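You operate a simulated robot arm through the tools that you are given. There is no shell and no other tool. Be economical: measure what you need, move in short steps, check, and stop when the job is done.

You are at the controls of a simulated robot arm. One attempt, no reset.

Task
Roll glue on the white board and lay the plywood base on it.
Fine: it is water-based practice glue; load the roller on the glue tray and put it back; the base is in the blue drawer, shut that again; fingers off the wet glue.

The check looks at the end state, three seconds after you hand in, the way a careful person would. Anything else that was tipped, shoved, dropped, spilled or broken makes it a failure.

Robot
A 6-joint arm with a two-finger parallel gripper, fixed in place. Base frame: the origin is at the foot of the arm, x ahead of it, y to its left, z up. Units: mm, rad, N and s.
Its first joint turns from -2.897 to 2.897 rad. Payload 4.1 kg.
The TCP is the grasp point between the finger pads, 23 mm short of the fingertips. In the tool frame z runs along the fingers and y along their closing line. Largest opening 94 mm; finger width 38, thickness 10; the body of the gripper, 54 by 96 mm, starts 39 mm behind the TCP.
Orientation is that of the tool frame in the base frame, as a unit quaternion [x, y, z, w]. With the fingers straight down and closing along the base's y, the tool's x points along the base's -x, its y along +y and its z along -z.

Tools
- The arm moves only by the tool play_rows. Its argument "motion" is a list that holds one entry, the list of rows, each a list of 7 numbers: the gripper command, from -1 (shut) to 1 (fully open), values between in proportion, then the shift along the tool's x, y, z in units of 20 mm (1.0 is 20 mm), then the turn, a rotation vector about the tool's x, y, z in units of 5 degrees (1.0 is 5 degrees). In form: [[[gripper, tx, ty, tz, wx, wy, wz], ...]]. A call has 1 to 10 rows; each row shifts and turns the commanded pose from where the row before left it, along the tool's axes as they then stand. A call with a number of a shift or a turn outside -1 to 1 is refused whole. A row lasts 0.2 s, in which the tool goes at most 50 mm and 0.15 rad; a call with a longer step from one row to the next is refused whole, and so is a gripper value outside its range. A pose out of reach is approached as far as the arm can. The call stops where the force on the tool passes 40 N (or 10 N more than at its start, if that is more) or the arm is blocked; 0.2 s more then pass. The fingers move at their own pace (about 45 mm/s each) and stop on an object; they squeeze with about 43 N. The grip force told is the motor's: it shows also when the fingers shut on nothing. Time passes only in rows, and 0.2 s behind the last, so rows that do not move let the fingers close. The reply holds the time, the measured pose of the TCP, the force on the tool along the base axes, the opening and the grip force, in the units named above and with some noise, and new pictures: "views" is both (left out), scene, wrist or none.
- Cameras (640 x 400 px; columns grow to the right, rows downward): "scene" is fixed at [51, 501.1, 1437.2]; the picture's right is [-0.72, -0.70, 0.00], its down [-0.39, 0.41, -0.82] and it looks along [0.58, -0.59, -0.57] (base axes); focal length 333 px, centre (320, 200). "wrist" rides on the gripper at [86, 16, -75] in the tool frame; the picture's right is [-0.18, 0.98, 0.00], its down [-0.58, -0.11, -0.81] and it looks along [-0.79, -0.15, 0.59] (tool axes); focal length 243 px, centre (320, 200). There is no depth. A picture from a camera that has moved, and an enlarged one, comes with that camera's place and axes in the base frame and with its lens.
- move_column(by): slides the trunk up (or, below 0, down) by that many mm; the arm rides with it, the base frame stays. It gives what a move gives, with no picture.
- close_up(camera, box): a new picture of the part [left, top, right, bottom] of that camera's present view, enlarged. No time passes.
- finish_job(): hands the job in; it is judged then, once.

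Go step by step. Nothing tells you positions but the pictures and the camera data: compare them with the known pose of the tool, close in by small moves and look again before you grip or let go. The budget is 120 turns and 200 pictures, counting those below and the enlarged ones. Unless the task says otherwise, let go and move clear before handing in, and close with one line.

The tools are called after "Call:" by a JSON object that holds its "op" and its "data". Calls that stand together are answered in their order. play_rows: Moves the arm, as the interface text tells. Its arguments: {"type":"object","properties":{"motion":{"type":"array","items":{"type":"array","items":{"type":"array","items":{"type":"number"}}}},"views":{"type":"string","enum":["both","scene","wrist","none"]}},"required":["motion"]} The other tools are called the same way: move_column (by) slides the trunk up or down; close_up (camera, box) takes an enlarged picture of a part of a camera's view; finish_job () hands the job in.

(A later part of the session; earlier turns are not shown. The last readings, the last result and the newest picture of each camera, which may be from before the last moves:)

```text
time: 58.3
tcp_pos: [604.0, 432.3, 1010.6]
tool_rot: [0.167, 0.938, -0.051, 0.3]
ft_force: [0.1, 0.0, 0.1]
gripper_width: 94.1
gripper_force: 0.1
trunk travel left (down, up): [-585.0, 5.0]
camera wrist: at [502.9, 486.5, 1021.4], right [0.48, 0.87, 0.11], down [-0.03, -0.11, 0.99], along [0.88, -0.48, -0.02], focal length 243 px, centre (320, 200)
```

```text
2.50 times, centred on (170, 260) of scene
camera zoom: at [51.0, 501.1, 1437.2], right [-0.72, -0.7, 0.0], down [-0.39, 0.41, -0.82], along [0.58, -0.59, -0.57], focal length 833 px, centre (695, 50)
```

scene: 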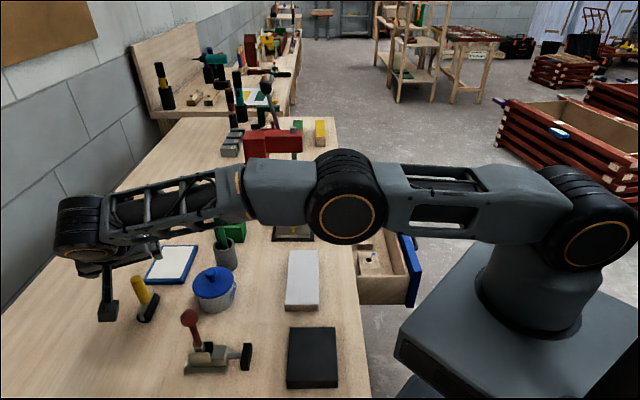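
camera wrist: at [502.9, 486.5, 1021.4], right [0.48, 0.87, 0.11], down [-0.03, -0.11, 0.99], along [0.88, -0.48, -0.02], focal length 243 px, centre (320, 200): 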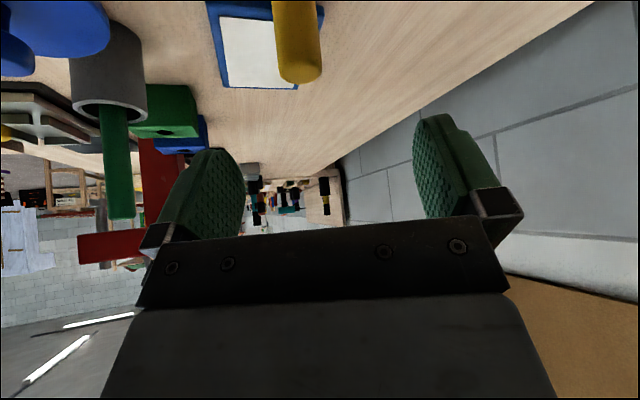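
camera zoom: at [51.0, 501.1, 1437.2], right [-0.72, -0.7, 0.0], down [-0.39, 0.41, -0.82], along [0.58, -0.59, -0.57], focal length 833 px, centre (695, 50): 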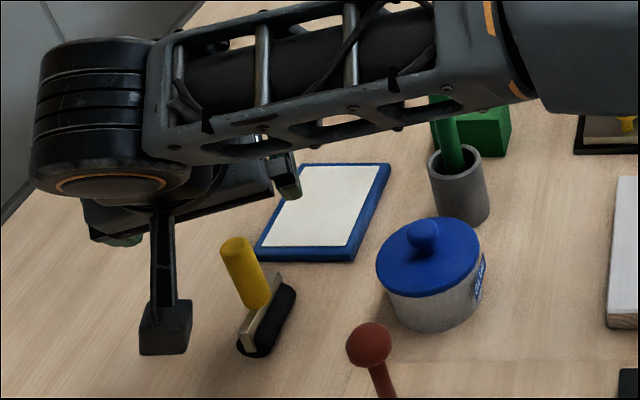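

The handle lies centred between the fingers. I'll descend vertically 77 mm.

Call:
{"op": "play_rows", "data": {"motion": [[[1, 0.447, -0.03, 0.625, 0, 0, 0], [1, 0.447, -0.03, 0.625, 0, 0, 0], [1, 0.447, -0.03, 0.625, 0, 0, 0], [1, 0.447, -0.03, 0.625, 0, 0, 0], [1, 0.447, 0, 0.625, 0, 0, 0]]], "views": "both"}}

```text
time: 59.5
tcp_pos: [603.3, 430.1, 935.8]
tool_rot: [0.167, 0.938, -0.05, 0.3]
ft_force: [-0.6, 0.0, -0.6]
gripper_width: 94.1
gripper_force: 0.0
trunk travel left (down, up): [-585.0, 5.0]
camera wrist: at [502.3, 483.9, 945.9], right [0.48, 0.87, 0.11], down [-0.03, -0.11, 0.99], along [0.88, -0.48, -0.02], focal length 243 px, centre (320, 200)
```

scene: 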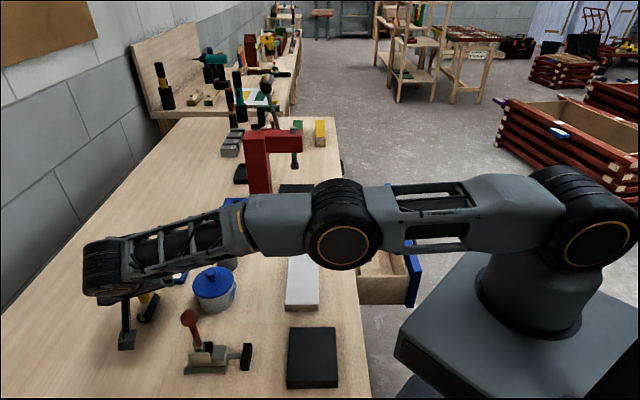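
wrist: 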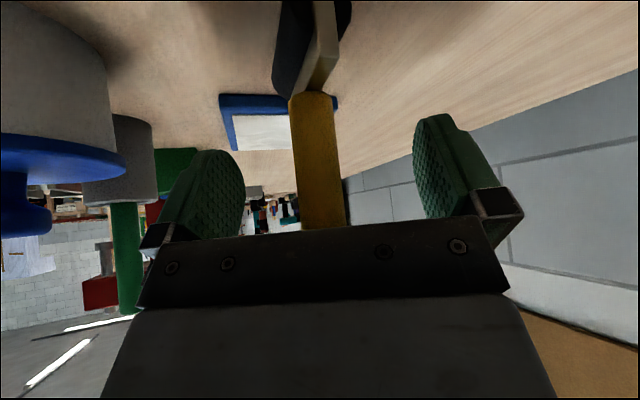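

Handle is well centred between the pads, about 10 mm deep. I'll nudge outward 6 mm and close.

Call:
{"op": "play_rows", "data": {"motion": [[[1, -0.25, 0, 0.17, 0, 0, 0], [-1, 0, 0, 0, 0, 0, 0], [-1, 0, 0, 0, 0, 0, 0], [-1, 0, 0, 0, 0, 0, 0], [-1, 0, 0, 0, 0, 0, 0], [-1, 0, 0, 0, 0, 0, 0], [-1, 0, 0, 0, 0, 0, 0]]], "views": "wrist"}}

```text
time: 61.1
tcp_pos: [610.5, 429.2, 936.0]
tool_rot: [0.167, 0.938, -0.05, 0.3]
ft_force: [-0.6, -0.7, 0.2]
gripper_width: 19.6
gripper_force: 43.0
trunk travel left (down, up): [-585.0, 5.0]
camera wrist: at [506.8, 481.9, 945.8], right [0.48, 0.87, 0.11], down [-0.03, -0.11, 0.99], along [0.88, -0.48, -0.02], focal length 243 px, centre (320, 200)
```

wrist: 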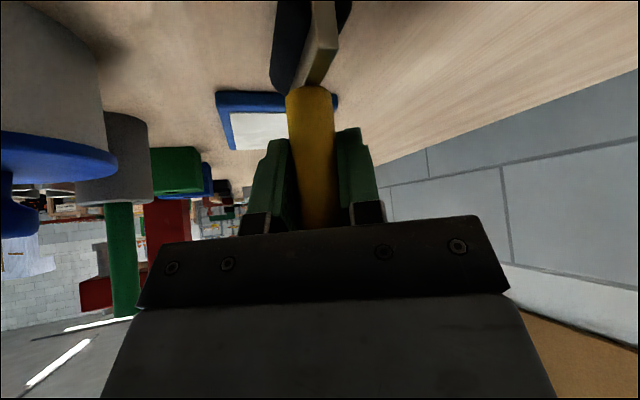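

Gripped (20 mm). I'll lift 40 mm and move over the near, low-e part of the tray.

Call:
{"op": "play_rows", "data": {"motion": [[[-1, -0.387, 0, -0.54, 0, 0, 0], [-1, -0.387, 0, -0.54, 0, 0, 0], [-1, -0.387, 0, -0.54, 0, 0, 0], [-1, 0, 0, 0, 0, 0, 0]]], "views": "wrist"}}

Call:
{"op": "play_rows", "data": {"motion": [[[-1, -0.7, -0.5, 0.5, 0, 0, 0], [-1, -0.7, -0.5, 0.5, 0, 0, 0], [-1, -0.7, -0.5, 0.5, 0, 0, 0], [-1, -0.7, -0.5, 0.5, 0, 0, 0], [-1, -0.7, -0.5, 0.5, 0, 0, 0], [-1, -0.7, -0.5, 0.5, 0, 0, 0], [-1, 0, 0, 0, 0, 0, 0]]], "views": "both"}}

```text
time: 62.1
tcp_pos: [608.4, 428.1, 974.6]
tool_rot: [0.167, 0.938, -0.051, 0.3]
ft_force: [-0.6, -0.8, -0.6]
gripper_width: 19.7
gripper_force: 42.7
trunk travel left (down, up): [-585.0, 5.0]
camera wrist: at [506.6, 481.5, 985.2], right [0.48, 0.87, 0.11], down [-0.03, -0.11, 0.99], along [0.88, -0.48, -0.02], focal length 243 px, centre (320, 200)
```

wrist: 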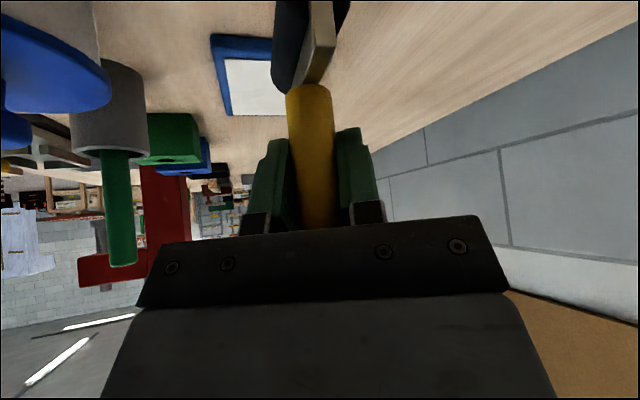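

```text
time: 63.7
tcp_pos: [686.5, 337.0, 975.2]
tool_rot: [0.167, 0.938, -0.051, 0.301]
ft_force: [0.2, 0.5, -0.9]
gripper_width: 19.6
gripper_force: 43.2
trunk travel left (down, up): [-585.0, 5.0]
camera wrist: at [584.8, 390.1, 985.0], right [0.48, 0.87, 0.11], down [-0.03, -0.11, 0.99], along [0.88, -0.48, -0.02], focal length 243 px, centre (320, 200)
```

scene: 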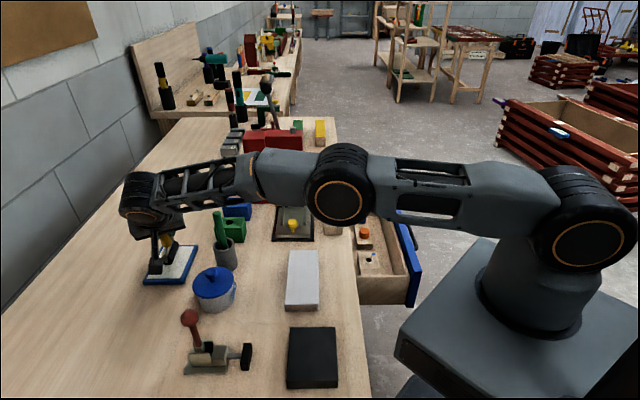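
wrist: 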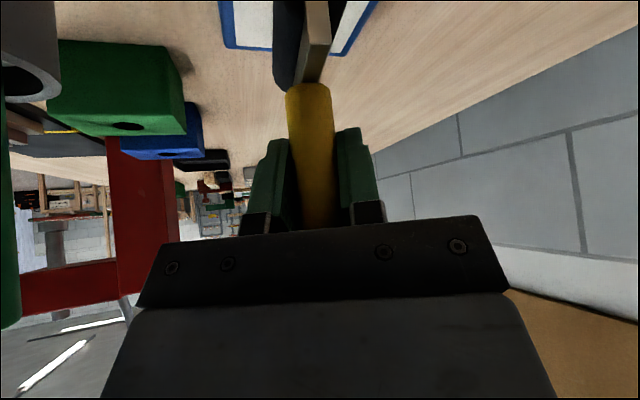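

Call:
{"op": "close_up", "data": {"camera": "scene", "box": [110, 180, 250, 300]}}

```text
3.33 times, centred on (180, 240) of scene
camera zoom: at [51.0, 501.1, 1437.2], right [-0.72, -0.7, 0.0], down [-0.39, 0.41, -0.82], along [0.58, -0.59, -0.57], focal length 1110 px, centre (787, 67)
```

zoom: 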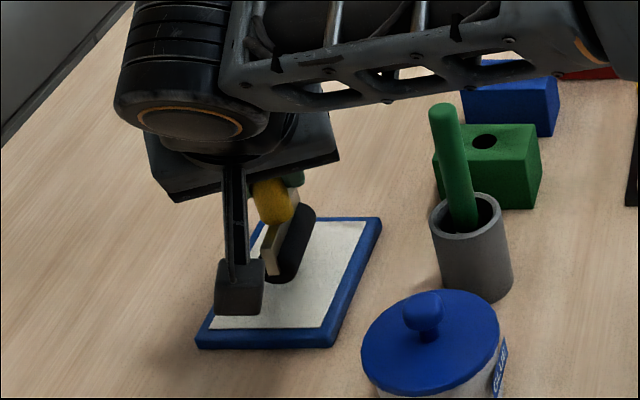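

The roller hangs over the white glue area. I'll lower it in small steps until it touches lightly.

Call:
{"op": "play_rows", "data": {"motion": [[[-1, 0.349, 0, 0.487, 0, 0, 0], [-1, 0.349, 0, 0.487, 0, 0, 0], [-1, 0, 0, 0, 0, 0, 0]]], "views": "none"}}

Call:
{"op": "play_rows", "data": {"motion": [[[-1, 0.058, 0, 0.081, 0, 0, 0], [-1, 0.058, 0, 0.081, 0, 0, 0], [-1, 0, 0, 0, 0, 0, 0]]], "views": "scene"}}

```text
time: 64.5
tcp_pos: [686.2, 337.4, 949.7]
tool_rot: [0.167, 0.938, -0.051, 0.3]
ft_force: [1.0, 0.0, -0.7]
gripper_width: 19.7
gripper_force: 42.9
trunk travel left (down, up): [-585.0, 5.0]
```

```text
time: 65.3
tcp_pos: [685.1, 336.1, 950.6]
tool_rot: [0.167, 0.937, -0.05, 0.302]
ft_force: [1.8, 0.9, 13.1]
gripper_width: 19.8
gripper_force: 43.3
trunk travel left (down, up): [-585.0, 5.0]
```

scene: 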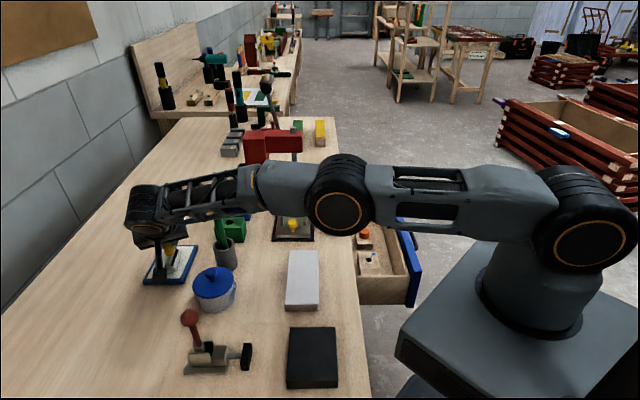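

Light contact (13 N). I'll roll back and forth across the tray (along n) to load the roller.

Call:
{"op": "play_rows", "data": {"motion": [[[-1, 0.136, -0.363, -0.099, 0, 0, 0], [-1, 0.136, -0.363, -0.099, 0, 0, 0], [-1, -0.136, 0.363, 0.099, 0, 0, 0], [-1, -0.136, 0.363, 0.099, 0, 0, 0], [-1, -0.136, 0.363, 0.099, 0, 0, 0], [-1, -0.136, 0.363, 0.099, 0, 0, 0], [-1, 0, 0, 0, 0, 0, 0]]], "views": "none"}}

Call:
{"op": "close_up", "data": {"camera": "scene", "box": [110, 180, 250, 300]}}

```text
time: 66.9
tcp_pos: [687.2, 338.7, 949.1]
tool_rot: [0.168, 0.937, -0.049, 0.301]
ft_force: [1.3, -7.5, 25.3]
gripper_width: 19.8
gripper_force: 43.1
out of reach, approached as far as the arm can: row 5, 6
trunk travel left (down, up): [-585.0, 5.0]
```

```text
3.33 times, centred on (180, 240) of scene
camera zoom: at [51.0, 501.1, 1437.2], right [-0.72, -0.7, 0.0], down [-0.39, 0.41, -0.82], along [0.58, -0.59, -0.57], focal length 1110 px, centre (787, 67)
```

zoom: 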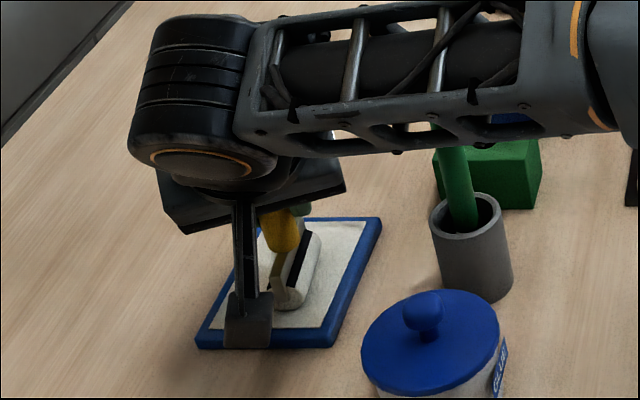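

The roller surface is turning white with a dark stripe left. I'll roll back and forth a little more within reach.

Call:
{"op": "play_rows", "data": {"motion": [[[-1, 0.107, -0.363, -0.14, 0, 0, 0], [-1, 0.136, -0.363, -0.099, 0, 0, 0], [-1, 0.136, -0.363, -0.099, 0, 0, 0], [-1, -0.136, 0.363, 0.099, 0, 0, 0], [-1, -0.136, 0.363, 0.099, 0, 0, 0], [-1, 0.136, -0.363, -0.099, 0, 0, 0], [-1, 0.136, -0.363, -0.099, 0, 0, 0], [-1, 0, 0, 0, 0, 0, 0]]], "views": "none"}}

Call:
{"op": "close_up", "data": {"camera": "scene", "box": [110, 180, 250, 300]}}

```text
time: 68.7
tcp_pos: [669.6, 325.4, 949.5]
tool_rot: [0.167, 0.937, -0.049, 0.302]
ft_force: [4.4, 5.6, 16.8]
gripper_width: 19.8
gripper_force: 43.1
trunk travel left (down, up): [-585.0, 5.0]
```

```text
3.33 times, centred on (180, 240) of scene
camera zoom: at [51.0, 501.1, 1437.2], right [-0.72, -0.7, 0.0], down [-0.39, 0.41, -0.82], along [0.58, -0.59, -0.57], focal length 1110 px, centre (787, 67)
```

zoom: 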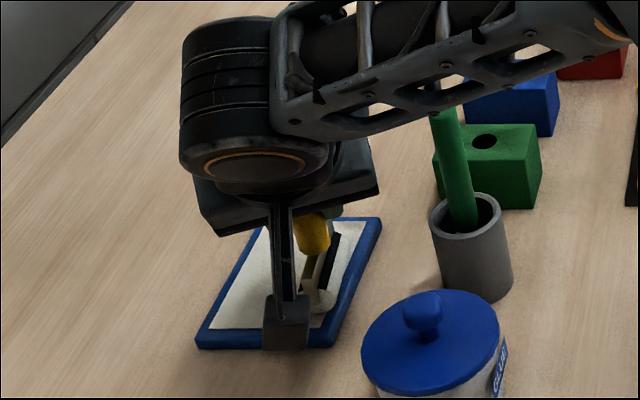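

There's still a bare stripe because the stroke is shorter than the circumference. I'll lift, shift, set down and roll the same direction again so it keeps turning.

Call:
{"op": "play_rows", "data": {"motion": [[[-1, -0.29, 0, -0.406, 0, 0, 0], [-1, -0.17, 0.454, 0.124, 0, 0, 0], [-1, -0.17, 0.454, 0.124, 0, 0, 0], [-1, 0.29, 0, 0.406, 0, 0, 0], [-1, 0.136, -0.363, -0.099, 0, 0, 0], [-1, 0.136, -0.363, -0.099, 0, 0, 0], [-1, 0.136, -0.363, -0.099, 0, 0, 0], [-1, 0, 0, 0, 0, 0, 0]]], "views": "none"}}

Call:
{"op": "play_rows", "data": {"motion": [[[-1, -0.29, 0, -0.406, 0, 0, 0], [-1, -0.17, 0.454, 0.124, 0, 0, 0], [-1, -0.17, 0.454, 0.124, 0, 0, 0], [-1, 0.29, 0, 0.406, 0, 0, 0], [-1, 0.136, -0.363, -0.099, 0, 0, 0], [-1, 0.136, -0.363, -0.099, 0, 0, 0], [-1, 0.136, -0.363, -0.099, 0, 0, 0], [-1, 0, 0, 0, 0, 0, 0]]], "views": "none"}}

Call:
{"op": "close_up", "data": {"camera": "scene", "box": [110, 180, 250, 300]}}

```text
time: 70.5
tcp_pos: [668.2, 320.3, 948.6]
tool_rot: [0.167, 0.938, -0.049, 0.3]
ft_force: [1.4, 2.3, 13.7]
gripper_width: 19.4
gripper_force: 43.3
trunk travel left (down, up): [-585.0, 5.0]
```

```text
time: 72.3
tcp_pos: [663.5, 317.3, 949.3]
tool_rot: [0.167, 0.937, -0.05, 0.301]
ft_force: [1.9, 2.1, 12.7]
gripper_width: 19.5
gripper_force: 43.0
trunk travel left (down, up): [-585.0, 5.0]
```

```text
3.33 times, centred on (180, 240) of scene
camera zoom: at [51.0, 501.1, 1437.2], right [-0.72, -0.7, 0.0], down [-0.39, 0.41, -0.82], along [0.58, -0.59, -0.57], focal length 1110 px, centre (787, 67)
```

zoom: 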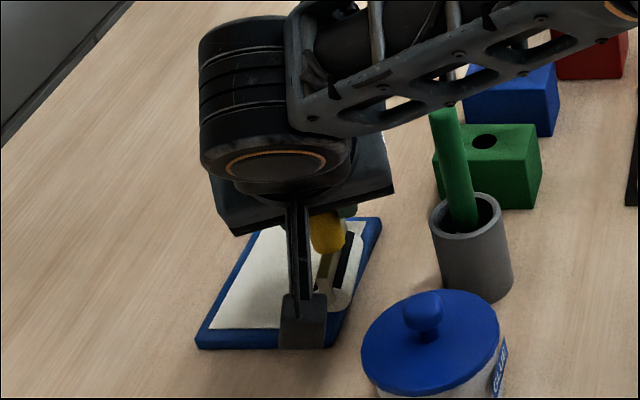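

Call:
{"op": "play_rows", "data": {"motion": [[[-1, -0.387, 0, -0.54, 0, 0, 0], [-1, -0.387, 0, -0.54, 0, 0, 0], [-1, -0.387, 0, -0.54, 0, 0, 0], [-1, 0, 0, 0, 0, 0, 0]]], "views": "wrist"}}

Call:
{"op": "close_up", "data": {"camera": "scene", "box": [140, 190, 220, 290]}}

```text
time: 73.3
tcp_pos: [663.8, 317.7, 988.1]
tool_rot: [0.168, 0.938, -0.051, 0.299]
ft_force: [0.2, 0.0, -1.2]
gripper_width: 19.7
gripper_force: 42.8
trunk travel left (down, up): [-585.0, 5.0]
camera wrist: at [561.2, 371.2, 998.9], right [0.48, 0.87, 0.11], down [-0.03, -0.11, 0.99], along [0.88, -0.48, -0.02], focal length 243 px, centre (320, 200)
```

wrist: 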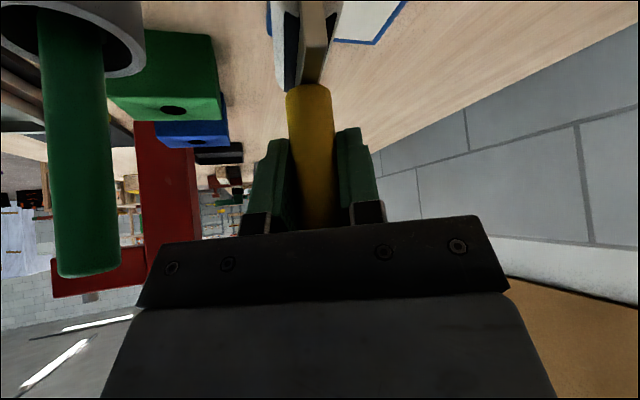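

```text
4.00 times, centred on (180, 240) of scene
camera zoom: at [51.0, 501.1, 1437.2], right [-0.72, -0.7, 0.0], down [-0.39, 0.41, -0.82], along [0.58, -0.59, -0.57], focal length 1332 px, centre (880, 40)
```

zoom: 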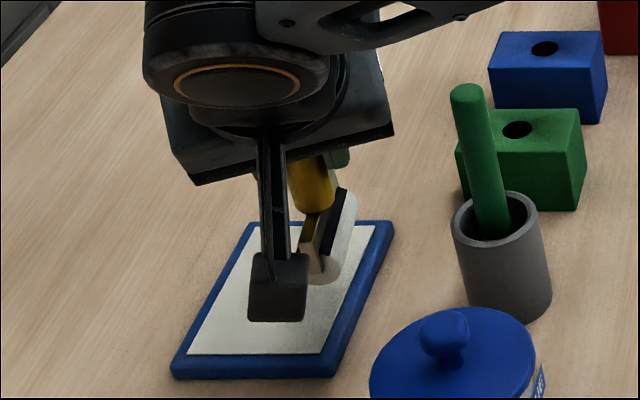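

The lower roller face is coated white, so it is loaded. I'll rise and carry it around the brush, over the pot, to above the white board.

Call:
{"op": "play_rows", "data": {"motion": [[[-1, -0.534, 0, -0.748, 0, 0, 0], [-1, -0.534, 0, -0.748, 0, 0, 0], [-1, -0.534, 0, -0.748, 0, 0, 0], [-1, -0.534, 0, -0.748, 0, 0, 0], [-1, -0.534, 0, -0.748, 0, 0, 0], [-1, 0.79, 0.335, -0.566, 0, 0, 0], [-1, 0.79, 0.335, -0.566, 0, 0, 0], [-1, 0.79, 0.335, -0.566, 0, 0, 0], [-1, 0.79, 0.335, -0.566, 0, 0, 0]]], "views": "none"}}

Call:
{"op": "play_rows", "data": {"motion": [[[-1, 0.772, -0.882, -0.557, 0, 0, 0], [-1, 0.772, -0.882, -0.557, 0, 0, 0], [-1, 0.772, -0.882, -0.557, 0, 0, 0], [-1, 0.772, -0.882, -0.557, 0, 0, 0], [-1, 0.772, -0.882, -0.557, 0, 0, 0]]], "views": "none"}}

Call:
{"op": "play_rows", "data": {"motion": [[[-1, -0.143, -0.954, 0.098, 0, 0, 0], [-1, -0.143, -0.954, 0.098, 0, 0, 0], [-1, -0.143, -0.954, 0.098, 0, 0, 0], [-1, -0.143, -0.954, 0.098, 0, 0, 0], [-1, -0.143, -0.954, 0.098, 0, 0, 0], [-1, -0.143, -0.954, 0.098, 0, 0, 0], [-1, -0.143, -0.954, 0.098, 0, 0, 0], [-1, -0.143, -0.954, 0.098, 0, 0, 0], [-1, -0.143, -0.954, 0.098, 0, 0, 0]]], "views": "both"}}

```text
time: 75.3
tcp_pos: [600.1, 370.0, 1080.8]
tool_rot: [0.167, 0.937, -0.052, 0.301]
ft_force: [0.9, 0.1, -0.5]
gripper_width: 19.6
gripper_force: 43.1
trunk travel left (down, up): [-585.0, 5.0]
```

```text
time: 76.5
tcp_pos: [479.9, 317.9, 1081.8]
tool_rot: [0.166, 0.938, -0.051, 0.3]
ft_force: [0.0, 0.4, -0.3]
gripper_width: 19.9
gripper_force: 43.2
trunk travel left (down, up): [-585.0, 5.0]
```

```text
time: 78.5
tcp_pos: [454.8, 145.4, 1080.2]
tool_rot: [0.167, 0.938, -0.05, 0.299]
ft_force: [0.4, 0.3, -0.6]
gripper_width: 19.5
gripper_force: 42.6
trunk travel left (down, up): [-585.0, 5.0]
camera wrist: at [351.6, 199.0, 1091.0], right [0.48, 0.87, 0.11], down [-0.03, -0.11, 0.99], along [0.88, -0.48, -0.02], focal length 243 px, centre (320, 200)
```

scene: 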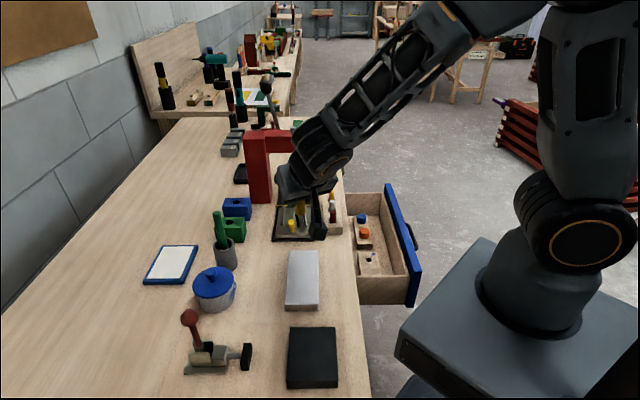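
wrist: 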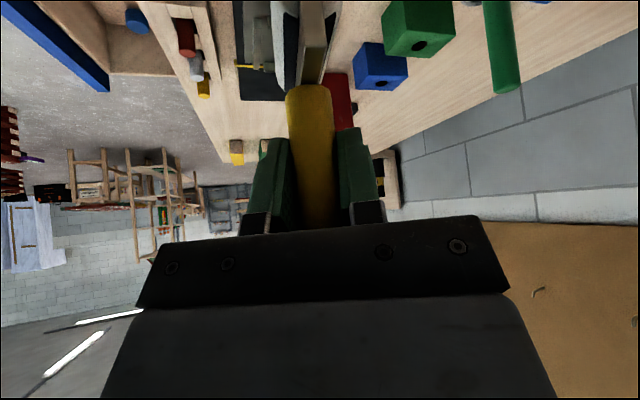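

I'm above the board. I'll descend to about 20 mm over it and verify the position.

Call:
{"op": "play_rows", "data": {"motion": [[[-1, 0.508, 0, 0.71, 0, 0, 0], [-1, 0.508, 0, 0.71, 0, 0, 0], [-1, 0.508, 0, 0.71, 0, 0, 0], [-1, 0.508, 0, 0.71, 0, 0, 0], [-1, 0.508, 0, 0.71, 0, 0, 0], [-1, 0.508, 0, 0.71, 0, 0, 0], [-1, 0, 0, 0, 0, 0, 0]]], "views": "wrist"}}

Call:
{"op": "close_up", "data": {"camera": "scene", "box": [240, 200, 380, 340]}}

```text
time: 80.1
tcp_pos: [451.9, 145.5, 976.1]
tool_rot: [0.168, 0.938, -0.051, 0.3]
ft_force: [0.2, -0.5, -1.3]
gripper_width: 19.8
gripper_force: 42.8
trunk travel left (down, up): [-585.0, 5.0]
camera wrist: at [349.6, 199.6, 986.4], right [0.48, 0.87, 0.11], down [-0.03, -0.11, 0.99], along [0.88, -0.48, -0.02], focal length 243 px, centre (320, 200)
```

wrist: 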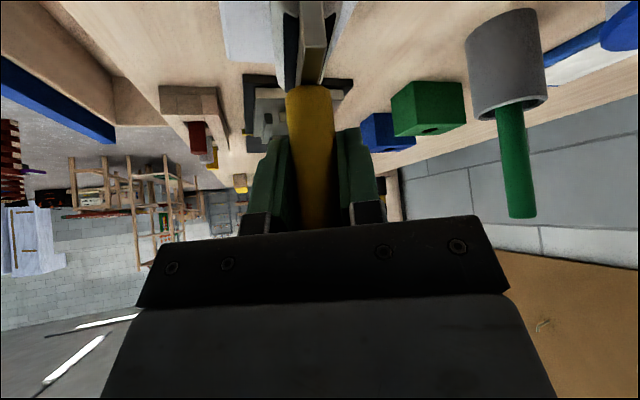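

```text
2.86 times, centred on (310, 270) of scene
camera zoom: at [51.0, 501.1, 1437.2], right [-0.72, -0.7, 0.0], down [-0.39, 0.41, -0.82], along [0.58, -0.59, -0.57], focal length 952 px, centre (349, 0)
```

zoom: 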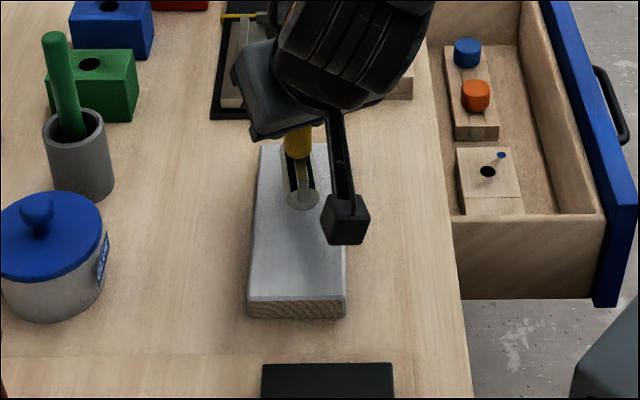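

The roller aligns with the board's long axis, about 6 mm off-centre. I'll shift to the near-side edge of a strip and lower towards contact.

Call:
{"op": "play_rows", "data": {"motion": [[[-1, -0.221, -0.126, 0.158, 0, 0, 0], [-1, 0.34, -0.907, -0.247, 0, 0, 0], [-1, 0.319, 0, 0.447, 0, 0, 0], [-1, 0.319, 0, 0.447, 0, 0, 0], [-1, 0, 0, 0, 0, 0, 0]]], "views": "none"}}

Call:
{"op": "play_rows", "data": {"motion": [[[-1, 0.058, 0, 0.081, 0, 0, 0], [-1, 0.058, 0, 0.081, 0, 0, 0], [-1, 0, 0, 0, 0, 0, 0]]], "views": "none"}}

```text
time: 81.3
tcp_pos: [442.9, 129.2, 956.6]
tool_rot: [0.167, 0.937, -0.049, 0.303]
ft_force: [3.3, -1.6, 38.0]
gripper_width: 20.3
gripper_force: 43.4
trunk travel left (down, up): [-585.0, 5.0]
```

```text
time: 82.1
tcp_pos: [440.9, 130.5, 951.8]
tool_rot: [0.166, 0.937, -0.049, 0.302]
ft_force: [4.4, 2.2, 39.3]
gripper_width: 19.7
gripper_force: 43.2
trunk travel left (down, up): [-585.0, 5.0]
```

Contact came earlier than expected (39 N), so I'll back up 4 mm and check.

Call:
{"op": "play_rows", "data": {"motion": [[[-1, -0.116, 0, -0.162, 0, 0, 0], [-1, 0, 0, 0, 0, 0, 0]]], "views": "wrist"}}

Call:
{"op": "close_up", "data": {"camera": "scene", "box": [240, 200, 380, 340]}}

```text
time: 82.7
tcp_pos: [440.7, 128.4, 952.7]
tool_rot: [0.166, 0.938, -0.051, 0.299]
ft_force: [1.3, 1.6, 6.4]
gripper_width: 19.6
gripper_force: 43.1
trunk travel left (down, up): [-585.0, 5.0]
camera wrist: at [338.5, 182.5, 962.7], right [0.48, 0.87, 0.11], down [-0.03, -0.11, 0.99], along [0.88, -0.48, -0.03], focal length 243 px, centre (320, 200)
```

wrist: 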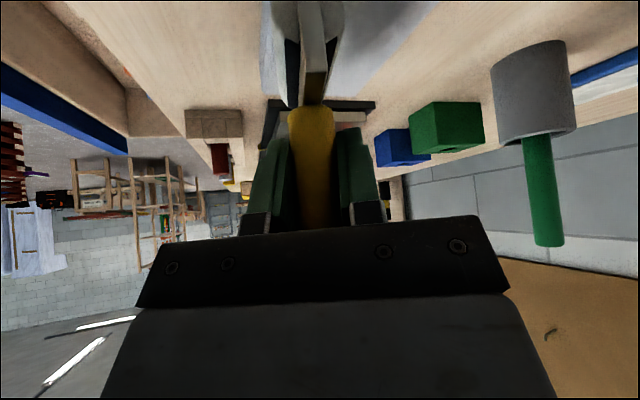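

```text
2.86 times, centred on (310, 270) of scene
camera zoom: at [51.0, 501.1, 1437.2], right [-0.72, -0.7, 0.0], down [-0.39, 0.41, -0.82], along [0.58, -0.59, -0.57], focal length 952 px, centre (349, 0)
```

zoom: 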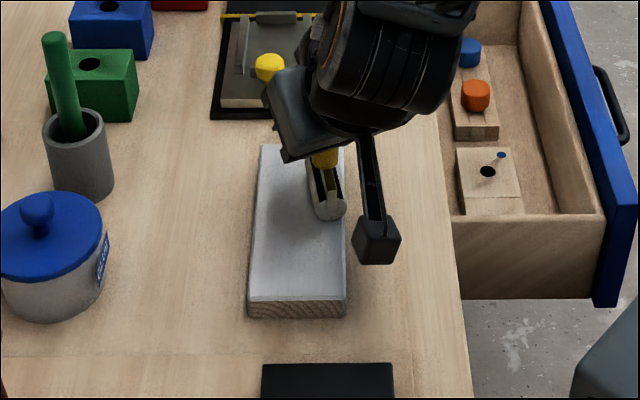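

Roller sits on the board's aisle-side edge with 6 N. I'll roll across (+n 56 mm).

Call:
{"op": "play_rows", "data": {"motion": [[[-1, -0.121, 0.363, 0.12, 0, 0, 0], [-1, -0.136, 0.363, 0.099, 0, 0, 0], [-1, -0.136, 0.363, 0.099, 0, 0, 0], [-1, -0.136, 0.363, 0.099, 0, 0, 0], [-1, -0.136, 0.363, 0.099, 0, 0, 0], [-1, -0.136, 0.363, 0.099, 0, 0, 0], [-1, -0.136, 0.363, 0.099, 0, 0, 0], [-1, 0, 0, 0, 0, 0, 0]]], "views": "none"}}

Call:
{"op": "close_up", "data": {"camera": "scene", "box": [240, 200, 380, 340]}}

```text
time: 84.5
tcp_pos: [481.3, 170.4, 952.1]
tool_rot: [0.167, 0.938, -0.051, 0.3]
ft_force: [0.1, 0.1, -0.2]
gripper_width: 19.3
gripper_force: 43.0
trunk travel left (down, up): [-585.0, 5.0]
```

```text
2.86 times, centred on (310, 270) of scene
camera zoom: at [51.0, 501.1, 1437.2], right [-0.72, -0.7, 0.0], down [-0.39, 0.41, -0.82], along [0.58, -0.59, -0.57], focal length 952 px, centre (349, 0)
```

zoom: 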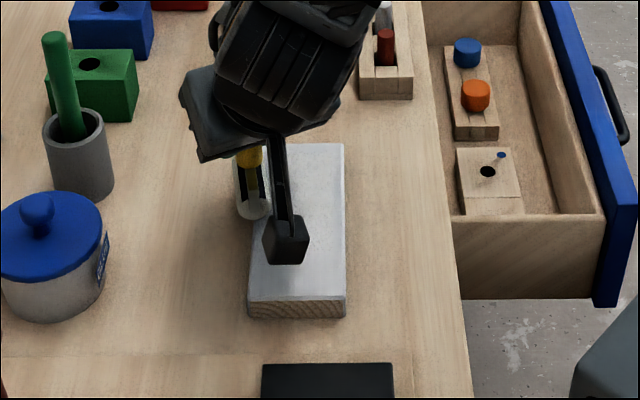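

The roller just passed the far edge. I'll step back onto the board, press slightly and roll back, then inspect the coating.

Call:
{"op": "play_rows", "data": {"motion": [[[-1, -0.087, 0, -0.122, 0, 0, 0], [-1, 0.17, -0.454, -0.124, 0, 0, 0], [-1, 0.073, 0, 0.101, 0, 0, 0], [-1, 0.136, -0.363, -0.099, 0, 0, 0], [-1, 0.136, -0.363, -0.099, 0, 0, 0], [-1, 0.136, -0.363, -0.099, 0, 0, 0], [-1, 0.136, -0.363, -0.099, 0, 0, 0], [-1, 0.136, -0.363, -0.099, 0, 0, 0], [-1, 0, 0, 0, 0, 0, 0]]], "views": "none"}}

Call:
{"op": "close_up", "data": {"camera": "scene", "box": [270, 235, 350, 325]}}

```text
time: 86.5
tcp_pos: [445.7, 132.6, 952.3]
tool_rot: [0.167, 0.938, -0.05, 0.299]
ft_force: [-0.2, 0.6, -0.5]
gripper_width: 19.7
gripper_force: 42.8
trunk travel left (down, up): [-585.0, 5.0]
```

```text
4.44 times, centred on (310, 280) of scene
camera zoom: at [51.0, 501.1, 1437.2], right [-0.72, -0.7, 0.0], down [-0.39, 0.41, -0.82], along [0.58, -0.59, -0.57], focal length 1480 px, centre (364, -156)
```

zoom: 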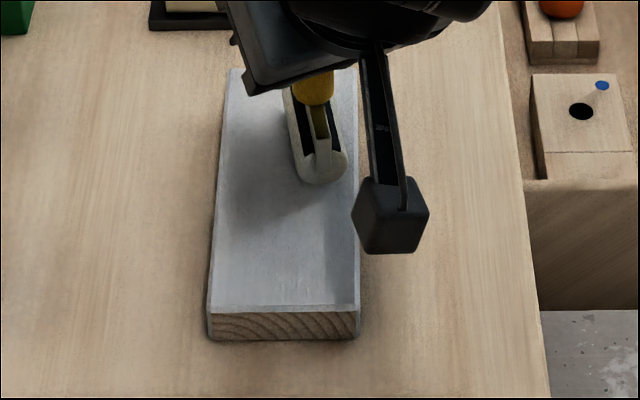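

No contact force now, so I'll lower 1 mm at a time until it presses again.

Call:
{"op": "play_rows", "data": {"motion": [[[-1, 0.029, 0, 0.041, 0, 0, 0], [-1, 0, 0, 0, 0, 0, 0]]], "views": "none"}}

Call:
{"op": "play_rows", "data": {"motion": [[[-1, 0.029, 0, 0.041, 0, 0, 0], [-1, 0, 0, 0, 0, 0, 0]]], "views": "none"}}

```text
time: 87.1
tcp_pos: [445.7, 133.5, 951.3]
tool_rot: [0.167, 0.938, -0.05, 0.3]
ft_force: [-0.2, 0.4, -0.1]
gripper_width: 19.9
gripper_force: 42.7
trunk travel left (down, up): [-585.0, 5.0]
```

```text
time: 87.7
tcp_pos: [444.8, 134.3, 951.5]
tool_rot: [0.168, 0.937, -0.05, 0.301]
ft_force: [-1.4, -2.1, 12.1]
gripper_width: 19.4
gripper_force: 43.9
trunk travel left (down, up): [-585.0, 5.0]
```

Contact regained at 12 N. I'll roll +n 40 and look.

Call:
{"op": "play_rows", "data": {"motion": [[[-1, 0.102, -0.272, -0.074, 0, 0, 0], [-1, -0.136, 0.363, 0.099, 0, 0, 0], [-1, -0.136, 0.363, 0.099, 0, 0, 0], [-1, -0.136, 0.363, 0.099, 0, 0, 0], [-1, -0.136, 0.363, 0.099, 0, 0, 0], [-1, -0.136, 0.363, 0.099, 0, 0, 0], [-1, 0, 0, 0, 0, 0, 0]]], "views": "none"}}

Call:
{"op": "close_up", "data": {"camera": "scene", "box": [270, 235, 350, 325]}}

```text
time: 89.3
tcp_pos: [469.4, 159.3, 952.4]
tool_rot: [0.167, 0.938, -0.05, 0.301]
ft_force: [-3.1, -3.7, 13.6]
gripper_width: 19.7
gripper_force: 43.5
trunk travel left (down, up): [-585.0, 5.0]
```

```text
4.44 times, centred on (310, 280) of scene
camera zoom: at [51.0, 501.1, 1437.2], right [-0.72, -0.7, 0.0], down [-0.39, 0.41, -0.82], along [0.58, -0.59, -0.57], focal length 1480 px, centre (364, -156)
```

zoom: 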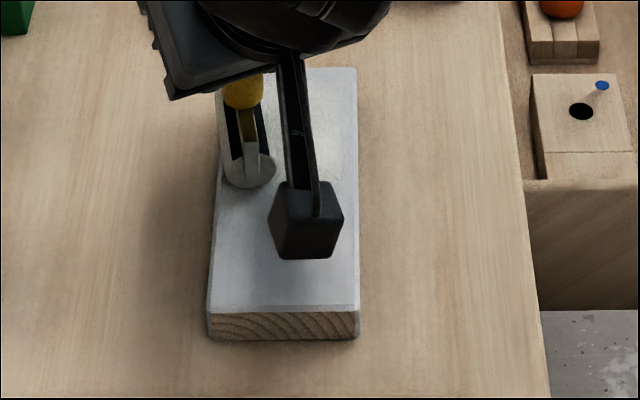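

A cream glue patch is visible where the roller passed. I'll shift 38 mm toward the near end and roll back for the next strip.

Call:
{"op": "play_rows", "data": {"motion": [[[-1, -0.174, 0, -0.244, 0, 0, 0], [-1, 0.7, 0.4, -0.5, 0, 0, 0], [-1, 0.7, 0.4, -0.5, 0, 0, 0], [-1, 0.174, 0, 0.244, 0, 0, 0], [-1, 0, 0, 0, 0, 0, 0]]], "views": "none"}}

Call:
{"op": "play_rows", "data": {"motion": [[[-1, 0.136, -0.363, -0.099, 0, 0, 0], [-1, 0.136, -0.363, -0.099, 0, 0, 0], [-1, 0.136, -0.363, -0.099, 0, 0, 0], [-1, 0.136, -0.363, -0.099, 0, 0, 0], [-1, 0.136, -0.363, -0.099, 0, 0, 0], [-1, 0, 0, 0, 0, 0, 0]]], "views": "none"}}

Call:
{"op": "close_up", "data": {"camera": "scene", "box": [270, 235, 350, 325]}}

```text
time: 90.5
tcp_pos: [442.5, 185.6, 952.2]
tool_rot: [0.167, 0.938, -0.051, 0.301]
ft_force: [0.1, -0.1, 5.8]
gripper_width: 19.9
gripper_force: 42.7
trunk travel left (down, up): [-585.0, 5.0]
```

```text
time: 91.9
tcp_pos: [415.2, 155.1, 951.5]
tool_rot: [0.167, 0.938, -0.05, 0.301]
ft_force: [3.2, 3.7, 16.3]
gripper_width: 19.7
gripper_force: 43.1
trunk travel left (down, up): [-585.0, 5.0]
```

```text
4.44 times, centred on (310, 280) of scene
camera zoom: at [51.0, 501.1, 1437.2], right [-0.72, -0.7, 0.0], down [-0.39, 0.41, -0.82], along [0.58, -0.59, -0.57], focal length 1480 px, centre (364, -156)
```

zoom: 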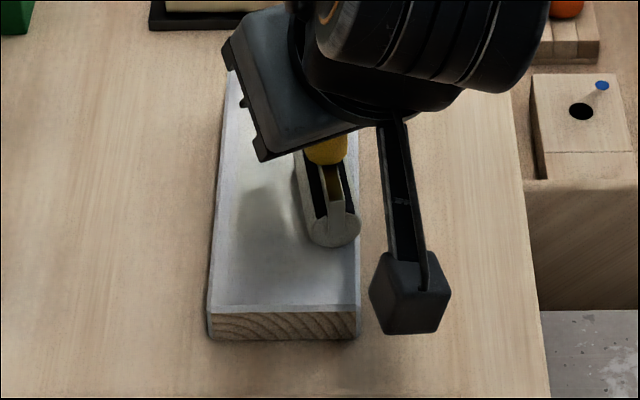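

Glue shows, with an uncovered margin on the far side. I'll roll +n further (50 mm) on this strip.

Call:
{"op": "play_rows", "data": {"motion": [[[-1, -0.136, 0.363, 0.099, 0, 0, 0], [-1, -0.136, 0.363, 0.099, 0, 0, 0], [-1, -0.136, 0.363, 0.099, 0, 0, 0], [-1, -0.136, 0.363, 0.099, 0, 0, 0], [-1, -0.136, 0.363, 0.099, 0, 0, 0], [-1, -0.136, 0.363, 0.099, 0, 0, 0], [-1, 0, 0, 0, 0, 0, 0]]], "views": "none"}}

Call:
{"op": "play_rows", "data": {"motion": [[[-1, -0.174, 0, -0.244, 0, 0, 0], [-1, 0.65, 0.37, -0.463, 0, 0, 0], [-1, 0.65, 0.37, -0.463, 0, 0, 0], [-1, 0.174, 0, 0.244, 0, 0, 0], [-1, 0.0, 0, 0.0, 0, 0, 0]]], "views": "none"}}

Call:
{"op": "close_up", "data": {"camera": "scene", "box": [270, 235, 350, 325]}}

```text
time: 93.5
tcp_pos: [447.7, 189.3, 952.1]
tool_rot: [0.168, 0.938, -0.051, 0.3]
ft_force: [-4.3, -3.2, 16.2]
gripper_width: 19.9
gripper_force: 43.0
trunk travel left (down, up): [-585.0, 5.0]
```

```text
time: 94.7
tcp_pos: [423.6, 213.3, 951.4]
tool_rot: [0.168, 0.937, -0.051, 0.301]
ft_force: [-0.2, -0.1, 7.8]
gripper_width: 20.1
gripper_force: 42.7
trunk travel left (down, up): [-585.0, 5.0]
```

```text
4.44 times, centred on (310, 280) of scene
camera zoom: at [51.0, 501.1, 1437.2], right [-0.72, -0.7, 0.0], down [-0.39, 0.41, -0.82], along [0.58, -0.59, -0.57], focal length 1480 px, centre (364, -156)
```

zoom: 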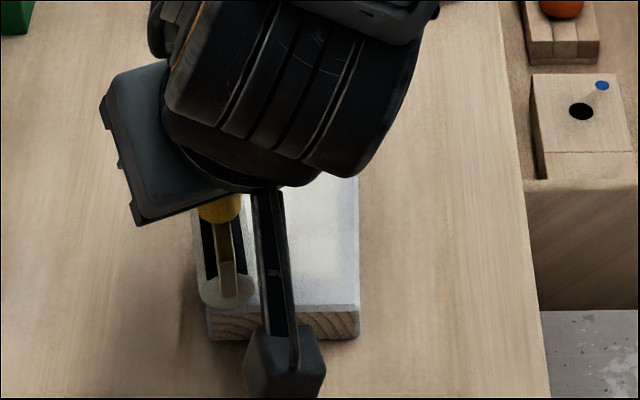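

Now the near-end strip: roll -n 48 mm.

Call:
{"op": "play_rows", "data": {"motion": [[[-1, 0.136, -0.363, -0.099, 0, 0, 0], [-1, 0.136, -0.363, -0.099, 0, 0, 0], [-1, 0.136, -0.363, -0.099, 0, 0, 0], [-1, 0.136, -0.363, -0.099, 0, 0, 0], [-1, 0.136, -0.363, -0.099, 0, 0, 0], [-1, 0.136, -0.363, -0.099, 0, 0, 0], [-1, 0, 0, 0, 0, 0, 0]]], "views": "none"}}

Call:
{"op": "play_rows", "data": {"motion": [[[-1, -0.174, 0, -0.244, 0, 0, 0], [-1, -0.93, -0.53, 0.66, 0, 0, 0], [-1, -0.93, -0.53, 0.66, 0, 0, 0], [-1, -0.93, -0.53, 0.66, 0, 0, 0], [-1, -0.93, -0.53, 0.66, 0, 0, 0], [-1, 0, 0, 0, 0, 0, 0]]], "views": "none"}}

Call:
{"op": "close_up", "data": {"camera": "scene", "box": [270, 235, 350, 325]}}

```text
time: 96.3
tcp_pos: [388.3, 182.8, 952.0]
tool_rot: [0.168, 0.937, -0.051, 0.301]
ft_force: [2.0, 3.3, 14.7]
gripper_width: 19.9
gripper_force: 42.8
trunk travel left (down, up): [-585.0, 5.0]
```

```text
time: 97.7
tcp_pos: [461.4, 109.0, 957.9]
tool_rot: [0.168, 0.938, -0.05, 0.3]
ft_force: [0.2, -0.6, 0.3]
gripper_width: 19.7
gripper_force: 43.3
trunk travel left (down, up): [-585.0, 5.0]
```

```text
4.44 times, centred on (310, 280) of scene
camera zoom: at [51.0, 501.1, 1437.2], right [-0.72, -0.7, 0.0], down [-0.39, 0.41, -0.82], along [0.58, -0.59, -0.57], focal length 1480 px, centre (364, -156)
```

zoom: 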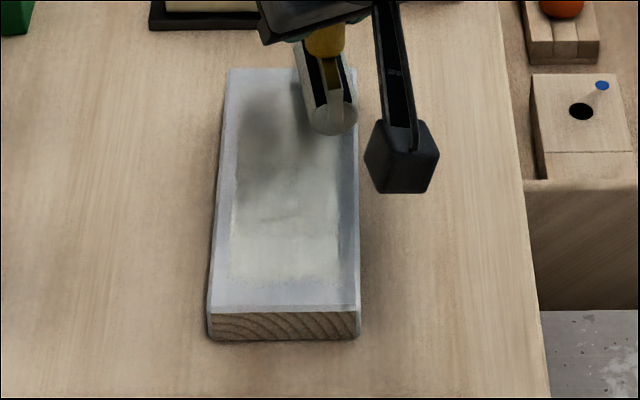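

A clean cream patch covers most of the board. I'll do the far-end strip now: lower and roll +n 48.

Call:
{"op": "play_rows", "data": {"motion": [[[-1, -0.147, -0.084, 0.105, 0, 0, 0], [-1, 0.174, 0, 0.244, 0, 0, 0], [-1, -0.136, 0.363, 0.099, 0, 0, 0], [-1, -0.136, 0.363, 0.099, 0, 0, 0], [-1, -0.136, 0.363, 0.099, 0, 0, 0], [-1, -0.136, 0.363, 0.099, 0, 0, 0], [-1, -0.136, 0.363, 0.099, 0, 0, 0], [-1, -0.136, 0.363, 0.099, 0, 0, 0], [-1, 0, 0, 0, 0, 0, 0]]], "views": "none"}}

Call:
{"op": "close_up", "data": {"camera": "scene", "box": [270, 235, 350, 325]}}

```text
time: 99.7
tcp_pos: [497.8, 140.1, 951.4]
tool_rot: [0.166, 0.938, -0.05, 0.301]
ft_force: [-2.3, -3.2, 8.8]
gripper_width: 19.7
gripper_force: 43.4
trunk travel left (down, up): [-585.0, 5.0]
```

```text
4.44 times, centred on (310, 280) of scene
camera zoom: at [51.0, 501.1, 1437.2], right [-0.72, -0.7, 0.0], down [-0.39, 0.41, -0.82], along [0.58, -0.59, -0.57], focal length 1480 px, centre (364, -156)
```

zoom: 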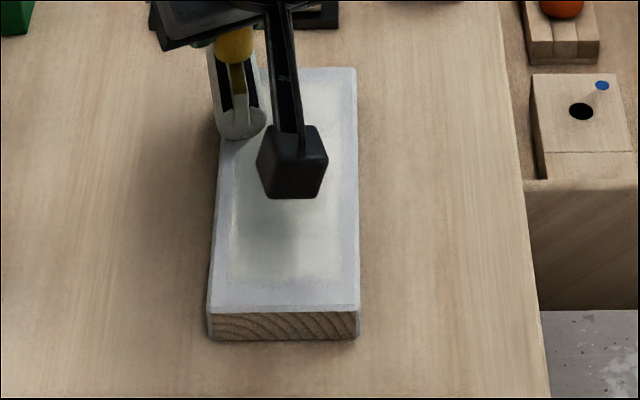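

Far strip done. One more strip to extend coverage at the near end.

Call:
{"op": "play_rows", "data": {"motion": [[[-1, -0.232, 0, -0.325, 0, 0, 0], [-1, 0.886, 0.504, -0.632, 0, 0, 0], [-1, 0.886, 0.504, -0.632, 0, 0, 0], [-1, 0.886, 0.504, -0.632, 0, 0, 0], [-1, 0.886, 0.504, -0.632, 0, 0, 0], [-1, 0.886, 0.504, -0.632, 0, 0, 0], [-1, 0.232, 0, 0.325, 0, 0, 0], [-1, 0, 0, 0, 0, 0, 0]]], "views": "none"}}

Call:
{"op": "play_rows", "data": {"motion": [[[-1, 0.136, -0.363, -0.099, 0, 0, 0], [-1, 0.136, -0.363, -0.099, 0, 0, 0], [-1, 0.136, -0.363, -0.099, 0, 0, 0], [-1, 0.136, -0.363, -0.099, 0, 0, 0], [-1, 0.136, -0.363, -0.099, 0, 0, 0], [-1, 0.136, -0.363, -0.099, 0, 0, 0], [-1, 0, 0, 0, 0, 0, 0]]], "views": "none"}}

Call:
{"op": "play_rows", "data": {"motion": [[[-1, -0.534, 0, -0.748, 0, 0, 0], [-1, -0.534, 0, -0.748, 0, 0, 0], [-1, -0.534, 0, -0.748, 0, 0, 0], [-1, -0.534, 0, -0.748, 0, 0, 0], [-1, -0.534, 0, -0.748, 0, 0, 0], [-1, -0.534, 0, -0.748, 0, 0, 0], [-1, -0.534, 0, -0.748, 0, 0, 0]]], "views": "wrist"}}

Call:
{"op": "close_up", "data": {"camera": "scene", "box": [270, 235, 350, 325]}}

```text
time: 101.5
tcp_pos: [412.6, 225.9, 950.3]
tool_rot: [0.167, 0.938, -0.05, 0.3]
ft_force: [0.1, 0.3, 4.4]
gripper_width: 19.8
gripper_force: 42.9
trunk travel left (down, up): [-585.0, 5.0]
```

```text
time: 103.1
tcp_pos: [380.6, 191.4, 949.9]
tool_rot: [0.167, 0.938, -0.051, 0.3]
ft_force: [0.0, -0.1, 2.3]
gripper_width: 19.9
gripper_force: 43.6
trunk travel left (down, up): [-585.0, 5.0]
```

```text
time: 104.7
tcp_pos: [379.3, 189.4, 1081.2]
tool_rot: [0.167, 0.938, -0.051, 0.3]
ft_force: [0.1, 0.9, -0.5]
gripper_width: 19.7
gripper_force: 43.2
trunk travel left (down, up): [-585.0, 5.0]
camera wrist: at [277.8, 243.4, 1091.2], right [0.48, 0.87, 0.11], down [-0.03, -0.11, 0.99], along [0.88, -0.48, -0.02], focal length 243 px, centre (320, 200)
```

wrist: 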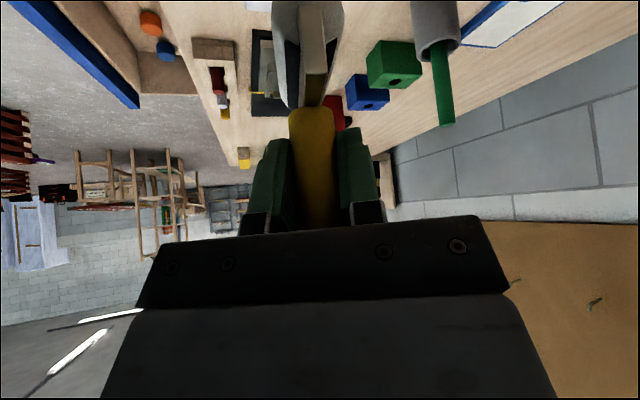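

```text
4.44 times, centred on (310, 280) of scene
camera zoom: at [51.0, 501.1, 1437.2], right [-0.72, -0.7, 0.0], down [-0.39, 0.41, -0.82], along [0.58, -0.59, -0.57], focal length 1480 px, centre (364, -156)
```

zoom: 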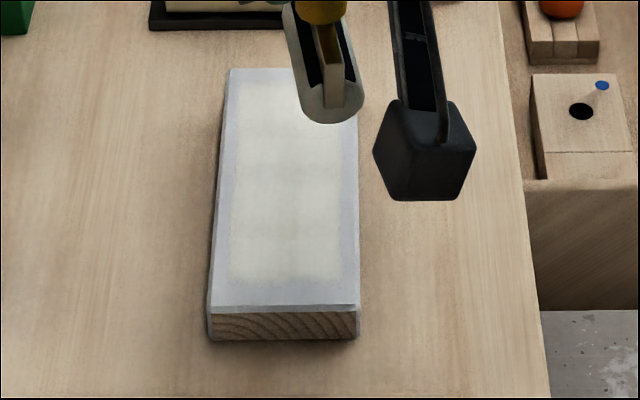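

The glue patch is complete and clearly bounded. Now I'll carry the roller back to its original spot by the same route.

Call:
{"op": "play_rows", "data": {"motion": [[[-1, -0.249, 0.983, 0.183, 0, 0, 0], [-1, -0.249, 0.983, 0.183, 0, 0, 0], [-1, -0.249, 0.983, 0.183, 0, 0, 0], [-1, -0.249, 0.983, 0.183, 0, 0, 0], [-1, -0.249, 0.983, 0.183, 0, 0, 0], [-1, -0.249, 0.983, 0.183, 0, 0, 0], [-1, -0.249, 0.983, 0.183, 0, 0, 0], [-1, -0.249, 0.983, 0.183, 0, 0, 0]]], "views": "none"}}

Call:
{"op": "play_rows", "data": {"motion": [[[-1, -0.421, 0.917, 0.306, 0, 0, 0], [-1, -0.421, 0.917, 0.306, 0, 0, 0], [-1, -0.421, 0.917, 0.306, 0, 0, 0], [-1, -0.421, 0.917, 0.306, 0, 0, 0], [-1, -0.421, 0.917, 0.306, 0, 0, 0], [-1, -0.421, 0.917, 0.306, 0, 0, 0], [-1, -0.421, 0.917, 0.306, 0, 0, 0], [-1, -0.421, 0.917, 0.306, 0, 0, 0]]], "views": "none"}}

Call:
{"op": "play_rows", "data": {"motion": [[[-1, 0.494, 0, 0.69, 0, 0, 0], [-1, 0.494, 0, 0.69, 0, 0, 0], [-1, 0.494, 0, 0.69, 0, 0, 0], [-1, 0.494, 0, 0.69, 0, 0, 0], [-1, 0.494, 0, 0.69, 0, 0, 0], [-1, 0.494, 0, 0.69, 0, 0, 0], [-1, 0.494, 0, 0.69, 0, 0, 0], [-1, 0, 0, 0, 0, 0, 0]]], "views": "both"}}

```text
time: 106.5
tcp_pos: [482.2, 322.3, 1080.5]
tool_rot: [0.167, 0.938, -0.05, 0.3]
ft_force: [-0.3, -0.3, 0.2]
gripper_width: 19.8
gripper_force: 43.3
trunk travel left (down, up): [-585.0, 5.0]
```

```text
time: 108.3
tcp_pos: [608.0, 429.4, 1078.5]
tool_rot: [0.167, 0.938, -0.052, 0.299]
ft_force: [1.0, 0.3, -0.6]
gripper_width: 19.7
gripper_force: 43.2
trunk travel left (down, up): [-585.0, 5.0]
```

```text
time: 110.1
tcp_pos: [608.3, 432.3, 961.6]
tool_rot: [0.167, 0.938, -0.051, 0.3]
ft_force: [-0.2, -0.3, -0.4]
gripper_width: 19.9
gripper_force: 43.0
trunk travel left (down, up): [-585.0, 5.0]
camera wrist: at [506.4, 485.9, 971.9], right [0.48, 0.87, 0.11], down [-0.03, -0.11, 0.99], along [0.88, -0.48, -0.02], focal length 243 px, centre (320, 200)
```

scene: 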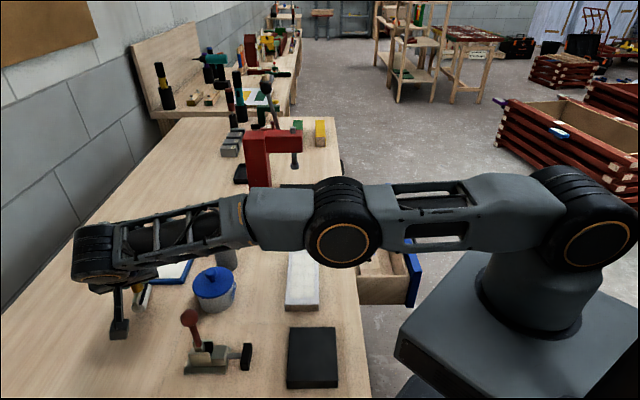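
wrist: 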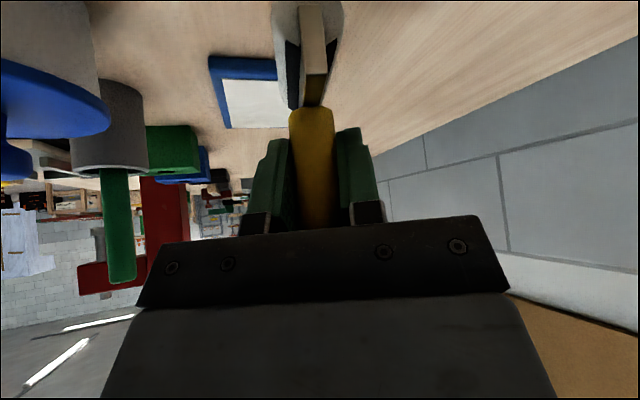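

Upright and over its spot. I'll descend 26 mm, then feel for the table.

Call:
{"op": "play_rows", "data": {"motion": [[[-1, 0.377, 0, 0.528, 0, 0, 0], [-1, 0.377, 0, 0.528, 0, 0, 0], [-1, 0, 0, 0, 0, 0, 0]]], "views": "none"}}

Call:
{"op": "play_rows", "data": {"motion": [[[-1, 0.058, 0, 0.081, 0, 0, 0], [-1, 0.058, 0, 0.081, 0, 0, 0], [-1, 0, 0, 0, 0, 0, 0]]], "views": "wrist"}}

```text
time: 110.9
tcp_pos: [607.1, 431.8, 936.0]
tool_rot: [0.166, 0.938, -0.05, 0.3]
ft_force: [0.1, 0.7, -0.3]
gripper_width: 19.4
gripper_force: 42.6
trunk travel left (down, up): [-585.0, 5.0]
```

```text
time: 111.7
tcp_pos: [608.0, 430.5, 930.5]
tool_rot: [0.167, 0.938, -0.05, 0.299]
ft_force: [0.3, -0.4, -0.9]
gripper_width: 19.7
gripper_force: 42.8
trunk travel left (down, up): [-585.0, 5.0]
camera wrist: at [505.3, 485.0, 942.2], right [0.48, 0.87, 0.11], down [-0.03, -0.11, 0.99], along [0.88, -0.48, -0.02], focal length 243 px, centre (320, 200)
```

wrist: 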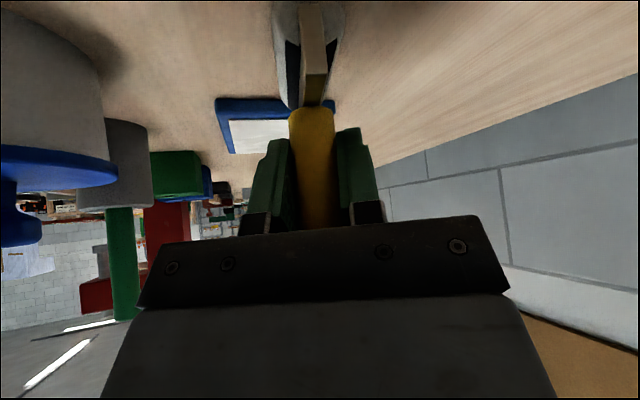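

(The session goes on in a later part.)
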